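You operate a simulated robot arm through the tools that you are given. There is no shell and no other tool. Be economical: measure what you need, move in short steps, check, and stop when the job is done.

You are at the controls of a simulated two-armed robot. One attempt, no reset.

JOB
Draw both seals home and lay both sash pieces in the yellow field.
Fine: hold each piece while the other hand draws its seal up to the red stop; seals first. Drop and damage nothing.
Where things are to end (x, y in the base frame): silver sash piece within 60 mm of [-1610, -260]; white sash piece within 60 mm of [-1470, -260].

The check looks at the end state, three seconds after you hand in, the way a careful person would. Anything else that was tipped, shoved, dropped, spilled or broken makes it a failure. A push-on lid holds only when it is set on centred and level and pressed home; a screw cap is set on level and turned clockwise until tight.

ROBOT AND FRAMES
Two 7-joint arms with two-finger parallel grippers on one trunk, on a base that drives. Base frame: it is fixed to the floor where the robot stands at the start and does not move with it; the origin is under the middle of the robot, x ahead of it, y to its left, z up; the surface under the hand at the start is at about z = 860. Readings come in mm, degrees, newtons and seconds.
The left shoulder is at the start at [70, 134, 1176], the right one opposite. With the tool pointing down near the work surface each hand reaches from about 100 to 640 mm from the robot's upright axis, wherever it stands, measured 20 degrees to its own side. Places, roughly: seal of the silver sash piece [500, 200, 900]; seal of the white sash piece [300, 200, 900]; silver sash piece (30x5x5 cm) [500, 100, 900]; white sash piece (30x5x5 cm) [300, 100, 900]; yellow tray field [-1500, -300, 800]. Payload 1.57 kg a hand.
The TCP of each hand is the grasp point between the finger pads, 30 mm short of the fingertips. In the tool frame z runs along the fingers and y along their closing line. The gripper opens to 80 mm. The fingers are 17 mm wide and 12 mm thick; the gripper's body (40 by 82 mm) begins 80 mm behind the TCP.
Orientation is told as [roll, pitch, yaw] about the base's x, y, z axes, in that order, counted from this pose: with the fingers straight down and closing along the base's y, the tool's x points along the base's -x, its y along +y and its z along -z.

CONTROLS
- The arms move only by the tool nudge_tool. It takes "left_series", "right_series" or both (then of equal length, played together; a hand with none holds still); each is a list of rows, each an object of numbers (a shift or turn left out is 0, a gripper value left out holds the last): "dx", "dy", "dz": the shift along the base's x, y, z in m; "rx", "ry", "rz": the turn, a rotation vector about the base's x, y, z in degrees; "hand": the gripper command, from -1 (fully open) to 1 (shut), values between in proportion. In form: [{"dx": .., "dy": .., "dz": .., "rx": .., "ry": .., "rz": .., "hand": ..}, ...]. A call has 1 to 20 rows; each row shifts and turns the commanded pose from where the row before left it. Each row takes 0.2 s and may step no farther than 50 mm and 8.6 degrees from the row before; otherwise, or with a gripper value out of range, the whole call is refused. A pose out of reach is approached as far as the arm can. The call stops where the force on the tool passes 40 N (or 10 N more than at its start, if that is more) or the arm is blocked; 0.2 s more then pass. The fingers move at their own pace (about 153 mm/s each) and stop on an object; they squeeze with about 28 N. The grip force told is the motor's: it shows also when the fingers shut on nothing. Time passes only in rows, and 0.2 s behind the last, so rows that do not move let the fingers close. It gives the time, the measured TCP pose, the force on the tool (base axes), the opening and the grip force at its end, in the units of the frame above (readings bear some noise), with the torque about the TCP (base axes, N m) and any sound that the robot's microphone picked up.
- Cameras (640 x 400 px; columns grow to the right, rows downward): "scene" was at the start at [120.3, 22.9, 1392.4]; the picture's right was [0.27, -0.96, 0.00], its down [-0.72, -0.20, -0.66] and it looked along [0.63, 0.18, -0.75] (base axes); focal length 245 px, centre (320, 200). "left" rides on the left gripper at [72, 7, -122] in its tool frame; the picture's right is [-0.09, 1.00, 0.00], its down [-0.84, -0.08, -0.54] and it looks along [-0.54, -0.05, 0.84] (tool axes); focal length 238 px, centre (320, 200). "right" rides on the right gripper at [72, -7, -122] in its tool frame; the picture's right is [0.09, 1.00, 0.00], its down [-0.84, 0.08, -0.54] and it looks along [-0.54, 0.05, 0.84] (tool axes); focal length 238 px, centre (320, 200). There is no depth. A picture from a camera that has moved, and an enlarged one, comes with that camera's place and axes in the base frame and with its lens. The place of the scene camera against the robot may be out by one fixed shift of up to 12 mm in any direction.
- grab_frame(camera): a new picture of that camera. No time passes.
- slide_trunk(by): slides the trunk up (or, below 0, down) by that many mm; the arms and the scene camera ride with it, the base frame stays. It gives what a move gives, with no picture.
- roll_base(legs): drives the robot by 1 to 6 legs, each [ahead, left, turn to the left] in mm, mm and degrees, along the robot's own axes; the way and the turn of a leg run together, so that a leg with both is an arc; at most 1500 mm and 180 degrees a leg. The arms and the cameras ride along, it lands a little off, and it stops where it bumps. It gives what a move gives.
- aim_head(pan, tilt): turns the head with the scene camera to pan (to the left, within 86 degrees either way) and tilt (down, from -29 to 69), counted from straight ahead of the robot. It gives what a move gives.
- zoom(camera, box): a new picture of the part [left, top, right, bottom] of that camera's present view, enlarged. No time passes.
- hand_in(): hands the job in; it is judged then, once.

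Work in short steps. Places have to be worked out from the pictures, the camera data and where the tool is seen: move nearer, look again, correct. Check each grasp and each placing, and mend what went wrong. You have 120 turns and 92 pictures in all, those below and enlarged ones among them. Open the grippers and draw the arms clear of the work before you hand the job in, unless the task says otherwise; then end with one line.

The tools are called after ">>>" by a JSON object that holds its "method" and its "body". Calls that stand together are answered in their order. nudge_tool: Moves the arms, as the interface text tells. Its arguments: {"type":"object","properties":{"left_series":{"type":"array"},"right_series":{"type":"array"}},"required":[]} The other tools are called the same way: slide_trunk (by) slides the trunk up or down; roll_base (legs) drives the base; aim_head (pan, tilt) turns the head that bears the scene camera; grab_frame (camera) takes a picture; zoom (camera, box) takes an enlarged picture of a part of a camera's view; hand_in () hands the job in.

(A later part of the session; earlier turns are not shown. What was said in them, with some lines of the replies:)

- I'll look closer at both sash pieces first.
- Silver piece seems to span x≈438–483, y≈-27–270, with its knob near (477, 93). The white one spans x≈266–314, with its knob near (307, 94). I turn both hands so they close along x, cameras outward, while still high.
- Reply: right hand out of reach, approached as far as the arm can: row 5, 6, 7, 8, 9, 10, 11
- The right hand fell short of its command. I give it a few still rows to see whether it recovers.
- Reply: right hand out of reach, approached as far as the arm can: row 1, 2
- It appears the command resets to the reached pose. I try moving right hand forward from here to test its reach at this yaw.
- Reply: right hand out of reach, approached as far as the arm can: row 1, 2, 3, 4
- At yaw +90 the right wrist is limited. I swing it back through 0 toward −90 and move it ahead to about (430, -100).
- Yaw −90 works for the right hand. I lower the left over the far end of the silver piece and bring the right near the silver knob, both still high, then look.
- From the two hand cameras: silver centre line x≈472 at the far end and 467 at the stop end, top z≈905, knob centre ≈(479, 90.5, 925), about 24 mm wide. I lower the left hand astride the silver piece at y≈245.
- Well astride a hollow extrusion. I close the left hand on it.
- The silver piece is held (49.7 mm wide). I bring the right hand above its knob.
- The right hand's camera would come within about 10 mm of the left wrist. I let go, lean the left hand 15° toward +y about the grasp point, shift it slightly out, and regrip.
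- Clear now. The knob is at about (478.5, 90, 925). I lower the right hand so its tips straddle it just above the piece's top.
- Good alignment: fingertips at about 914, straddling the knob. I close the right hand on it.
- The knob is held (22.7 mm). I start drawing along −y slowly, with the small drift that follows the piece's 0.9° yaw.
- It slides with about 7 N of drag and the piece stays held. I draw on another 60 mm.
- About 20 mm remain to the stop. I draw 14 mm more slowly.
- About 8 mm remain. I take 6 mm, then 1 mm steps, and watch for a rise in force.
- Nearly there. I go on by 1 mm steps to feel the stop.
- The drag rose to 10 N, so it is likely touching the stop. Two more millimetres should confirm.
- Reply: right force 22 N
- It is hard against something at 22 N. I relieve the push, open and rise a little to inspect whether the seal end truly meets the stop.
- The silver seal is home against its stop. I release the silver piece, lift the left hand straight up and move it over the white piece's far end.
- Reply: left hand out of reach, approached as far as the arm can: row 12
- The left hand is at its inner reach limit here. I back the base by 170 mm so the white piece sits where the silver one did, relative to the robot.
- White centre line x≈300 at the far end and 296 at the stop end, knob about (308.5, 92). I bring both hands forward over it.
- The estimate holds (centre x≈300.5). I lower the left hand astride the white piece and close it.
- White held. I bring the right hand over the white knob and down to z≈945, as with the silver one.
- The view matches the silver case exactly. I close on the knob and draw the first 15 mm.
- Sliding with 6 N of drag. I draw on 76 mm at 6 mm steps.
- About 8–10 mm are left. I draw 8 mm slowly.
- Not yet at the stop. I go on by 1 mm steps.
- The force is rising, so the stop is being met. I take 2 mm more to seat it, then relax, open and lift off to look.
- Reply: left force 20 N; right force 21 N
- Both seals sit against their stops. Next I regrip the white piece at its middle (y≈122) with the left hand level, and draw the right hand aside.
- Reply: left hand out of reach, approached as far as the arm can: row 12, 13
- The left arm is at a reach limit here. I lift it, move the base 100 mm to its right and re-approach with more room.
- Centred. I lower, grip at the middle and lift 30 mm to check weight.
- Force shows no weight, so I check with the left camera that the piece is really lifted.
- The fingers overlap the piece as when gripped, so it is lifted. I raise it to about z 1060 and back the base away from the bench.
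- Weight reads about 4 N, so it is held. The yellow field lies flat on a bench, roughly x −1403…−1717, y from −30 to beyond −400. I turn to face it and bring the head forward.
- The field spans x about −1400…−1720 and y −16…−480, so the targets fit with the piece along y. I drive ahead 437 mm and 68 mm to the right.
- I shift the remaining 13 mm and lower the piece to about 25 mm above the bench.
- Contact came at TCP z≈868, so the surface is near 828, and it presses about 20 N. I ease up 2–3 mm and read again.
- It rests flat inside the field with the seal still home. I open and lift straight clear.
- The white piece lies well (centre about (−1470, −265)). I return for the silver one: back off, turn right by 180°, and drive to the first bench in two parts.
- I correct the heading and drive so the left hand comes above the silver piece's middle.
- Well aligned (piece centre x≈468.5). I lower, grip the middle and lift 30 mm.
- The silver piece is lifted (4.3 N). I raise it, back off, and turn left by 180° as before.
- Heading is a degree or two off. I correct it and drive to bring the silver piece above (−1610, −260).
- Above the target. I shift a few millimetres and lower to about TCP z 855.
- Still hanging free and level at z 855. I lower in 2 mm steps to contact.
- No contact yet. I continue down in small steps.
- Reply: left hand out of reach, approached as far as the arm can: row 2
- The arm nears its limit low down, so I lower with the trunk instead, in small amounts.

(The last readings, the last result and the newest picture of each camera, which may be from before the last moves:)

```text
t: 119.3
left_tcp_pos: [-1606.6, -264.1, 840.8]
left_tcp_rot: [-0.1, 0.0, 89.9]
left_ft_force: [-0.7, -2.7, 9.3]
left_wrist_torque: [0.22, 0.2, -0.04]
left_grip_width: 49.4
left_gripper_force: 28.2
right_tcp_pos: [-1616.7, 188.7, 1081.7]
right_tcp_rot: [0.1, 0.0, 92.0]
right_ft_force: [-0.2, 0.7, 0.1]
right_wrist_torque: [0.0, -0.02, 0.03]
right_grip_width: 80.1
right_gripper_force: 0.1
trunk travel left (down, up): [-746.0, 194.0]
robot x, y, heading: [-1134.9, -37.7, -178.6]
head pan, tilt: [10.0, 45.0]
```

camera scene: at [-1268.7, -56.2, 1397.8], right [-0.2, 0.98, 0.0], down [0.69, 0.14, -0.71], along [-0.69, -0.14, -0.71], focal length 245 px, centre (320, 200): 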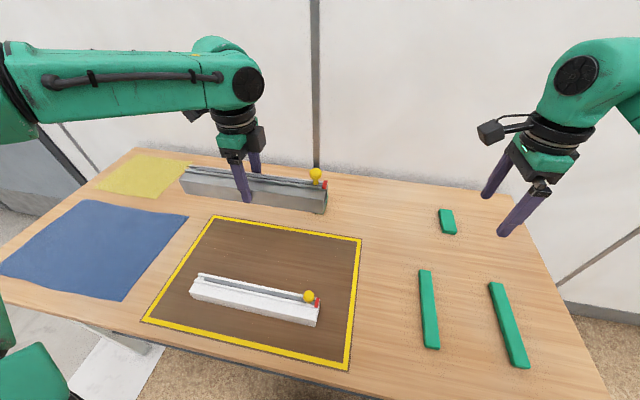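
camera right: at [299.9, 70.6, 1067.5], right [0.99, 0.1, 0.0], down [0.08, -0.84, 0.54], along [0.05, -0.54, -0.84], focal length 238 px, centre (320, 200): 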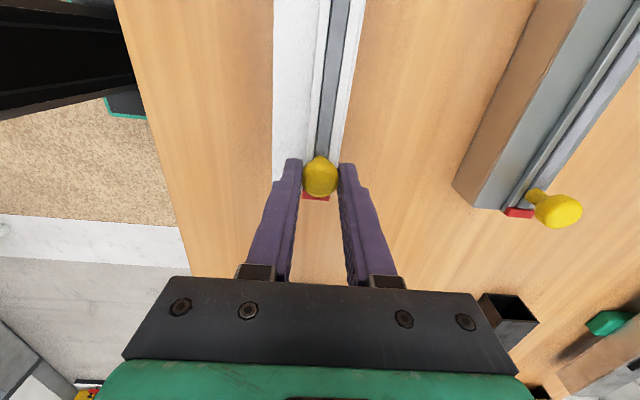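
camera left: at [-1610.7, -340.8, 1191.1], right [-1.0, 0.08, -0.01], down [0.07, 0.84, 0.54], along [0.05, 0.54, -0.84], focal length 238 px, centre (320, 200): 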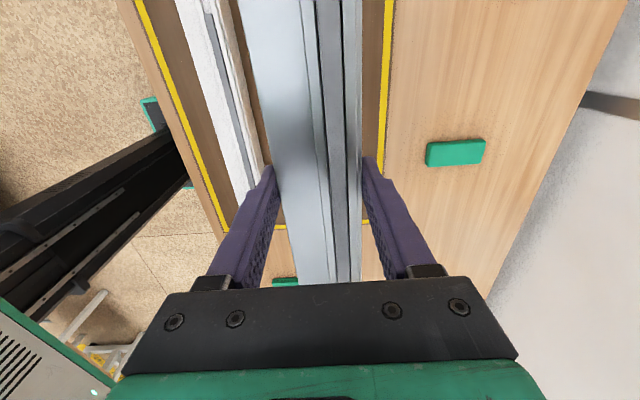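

Contact at z≈840 with about 13 N of pressing. I ease up 1 mm, then open and lift with the arm.

>>> {"method": "slide_trunk", "body": {"by": 1}}

>>> {"method": "nudge_tool", "body": {"left_series": [{"hand": 0.2}, {"hand": -0.3}, {"hand": -1}, {}, {"dz": 0.03}, {"dz": 0.04}, {"dz": 0.04}, {"dz": 0.04}, {"dz": 0.04}, {"dz": 0.02}]}}

>>> {"method": "grab_frame", "body": {"camera": "scene"}}

>>> {"method": "grab_frame", "body": {"camera": "left"}}

```text
t: 119.8
left_tcp_pos: [-1606.0, -262.9, 840.7]
left_tcp_rot: [-0.1, 0.0, 90.0]
left_ft_force: [-3.5, -2.5, 7.9]
left_wrist_torque: [-0.03, 0.44, 0.04]
left_grip_width: 49.6
left_gripper_force: 28.1
right_tcp_pos: [-1617.5, 187.3, 1082.4]
right_tcp_rot: [0.0, 0.0, 91.8]
right_ft_force: [1.3, -0.1, 0.5]
right_wrist_torque: [-0.01, 0.01, -0.01]
right_grip_width: 80.3
right_gripper_force: 0.0
trunk travel left (down, up): [-747.0, 193.0]
robot x, y, heading: [-1135.1, -35.4, -178.7]
head pan, tilt: [10.0, 45.0]
```

```text
t: 122.0
left_tcp_pos: [-1606.5, -264.6, 1051.6]
left_tcp_rot: [-0.4, -0.1, 89.9]
left_ft_force: [1.7, 0.9, -0.7]
left_wrist_torque: [-0.01, 0.05, 0.05]
left_grip_width: 80.0
left_gripper_force: 0.0
right_tcp_pos: [-1617.2, 189.1, 1082.0]
right_tcp_rot: [0.0, 0.1, 91.9]
right_ft_force: [-1.1, 0.3, -0.3]
right_wrist_torque: [0.04, 0.0, -0.04]
right_grip_width: 80.2
right_gripper_force: 0.1
trunk travel left (down, up): [-747.0, 193.0]
robot x, y, heading: [-1133.7, -38.2, -178.3]
head pan, tilt: [10.0, 45.0]
```

```text
34 pictures are left
camera scene: at [-1268.8, -55.7, 1394.7], right [-0.2, 0.98, 0.0], down [0.69, 0.14, -0.71], along [-0.69, -0.14, -0.71], focal length 245 px, centre (320, 200)
```

scene: 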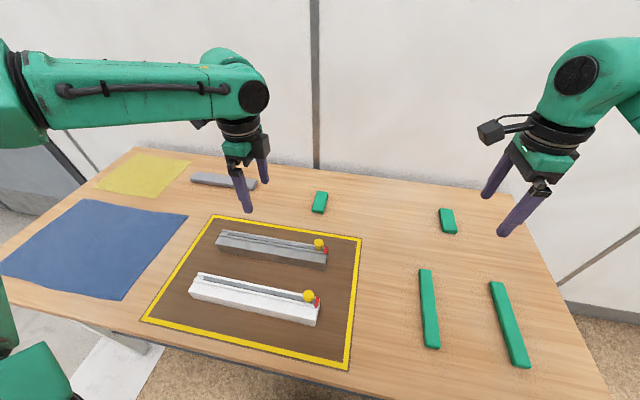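

```text
33 pictures are left
camera left: at [-1613.0, -335.1, 1173.7], right [-1.0, 0.09, 0.0], down [0.08, 0.84, 0.54], along [0.06, 0.54, -0.84], focal length 238 px, centre (320, 200)
```

left: 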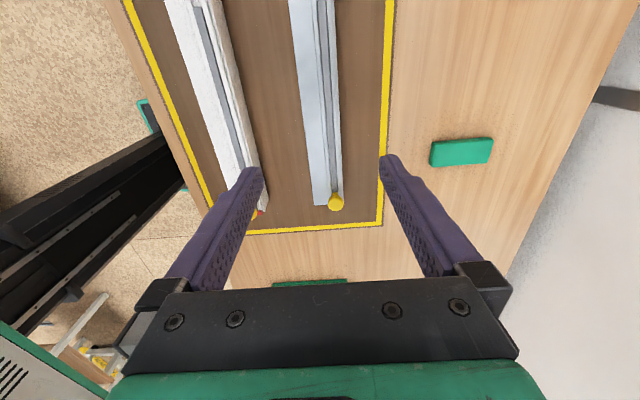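

Both lie in the field side by side. I back the base off so the arms are clear, and check the seals once more.

>>> {"method": "zoom", "body": {"camera": "scene", "box": [180, 215, 370, 335]}}

>>> {"method": "roll_base", "body": {"legs": [[-400, 0, 0]]}}

>>> {"method": "grab_frame", "body": {"camera": "scene"}}

```text
3.33 times, centred on (275, 275) of scene
camera zoom: at [-1268.8, -55.7, 1394.7], right [-0.2, 0.98, 0.0], down [0.69, 0.14, -0.71], along [-0.69, -0.14, -0.71], focal length 818 px, centre (470, -50)
```

zoom: 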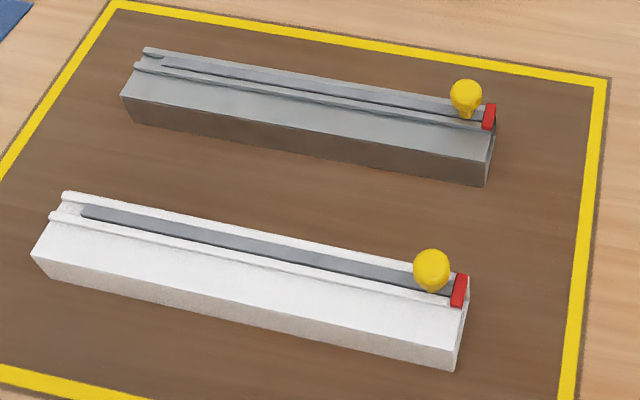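

```text
t: 124.5
left_tcp_pos: [-1214.2, -253.5, 1049.9]
left_tcp_rot: [-0.2, -0.1, 89.8]
left_ft_force: [-1.3, -0.6, 0.4]
left_wrist_torque: [-0.01, 0.02, 0.0]
left_grip_width: 80.1
left_gripper_force: 0.1
right_tcp_pos: [-1224.3, 200.7, 1080.6]
right_tcp_rot: [-0.1, 0.0, 92.0]
right_ft_force: [-0.4, 0.6, -0.1]
right_wrist_torque: [-0.01, -0.03, -0.01]
right_grip_width: 80.3
right_gripper_force: 0.0
trunk travel left (down, up): [-747.0, 193.0]
robot x, y, heading: [-736.1, -30.0, -178.5]
head pan, tilt: [10.0, 45.0]
```

```text
31 pictures are left
camera scene: at [-876.7, -44.8, 1394.6], right [-0.2, 0.98, 0.0], down [0.69, 0.14, -0.71], along [-0.69, -0.14, -0.71], focal length 245 px, centre (320, 200)
```

scene: 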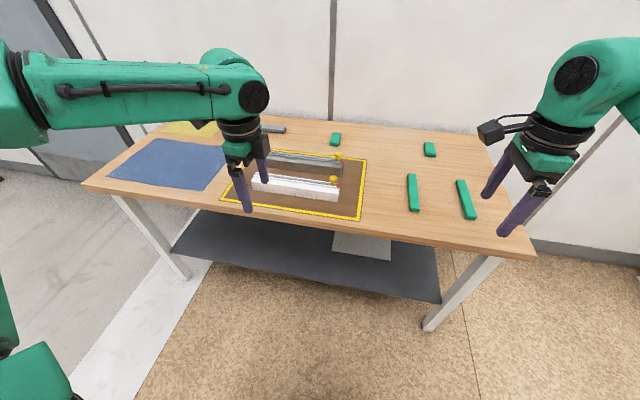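

Both seals are against their red stops, both pieces lie flat in the field at their places, and the arms are open and clear. I hand it in.

>>> {"method": "hand_in", "body": {}}

```text
The job is handed in.
```

Both seals are drawn up to their red stops, and both sash pieces lie in the yellow field by my readings within tolerance (silver near [-1606, -264], white near [-1470, -265]); the job is handed in, with no result shown yet.
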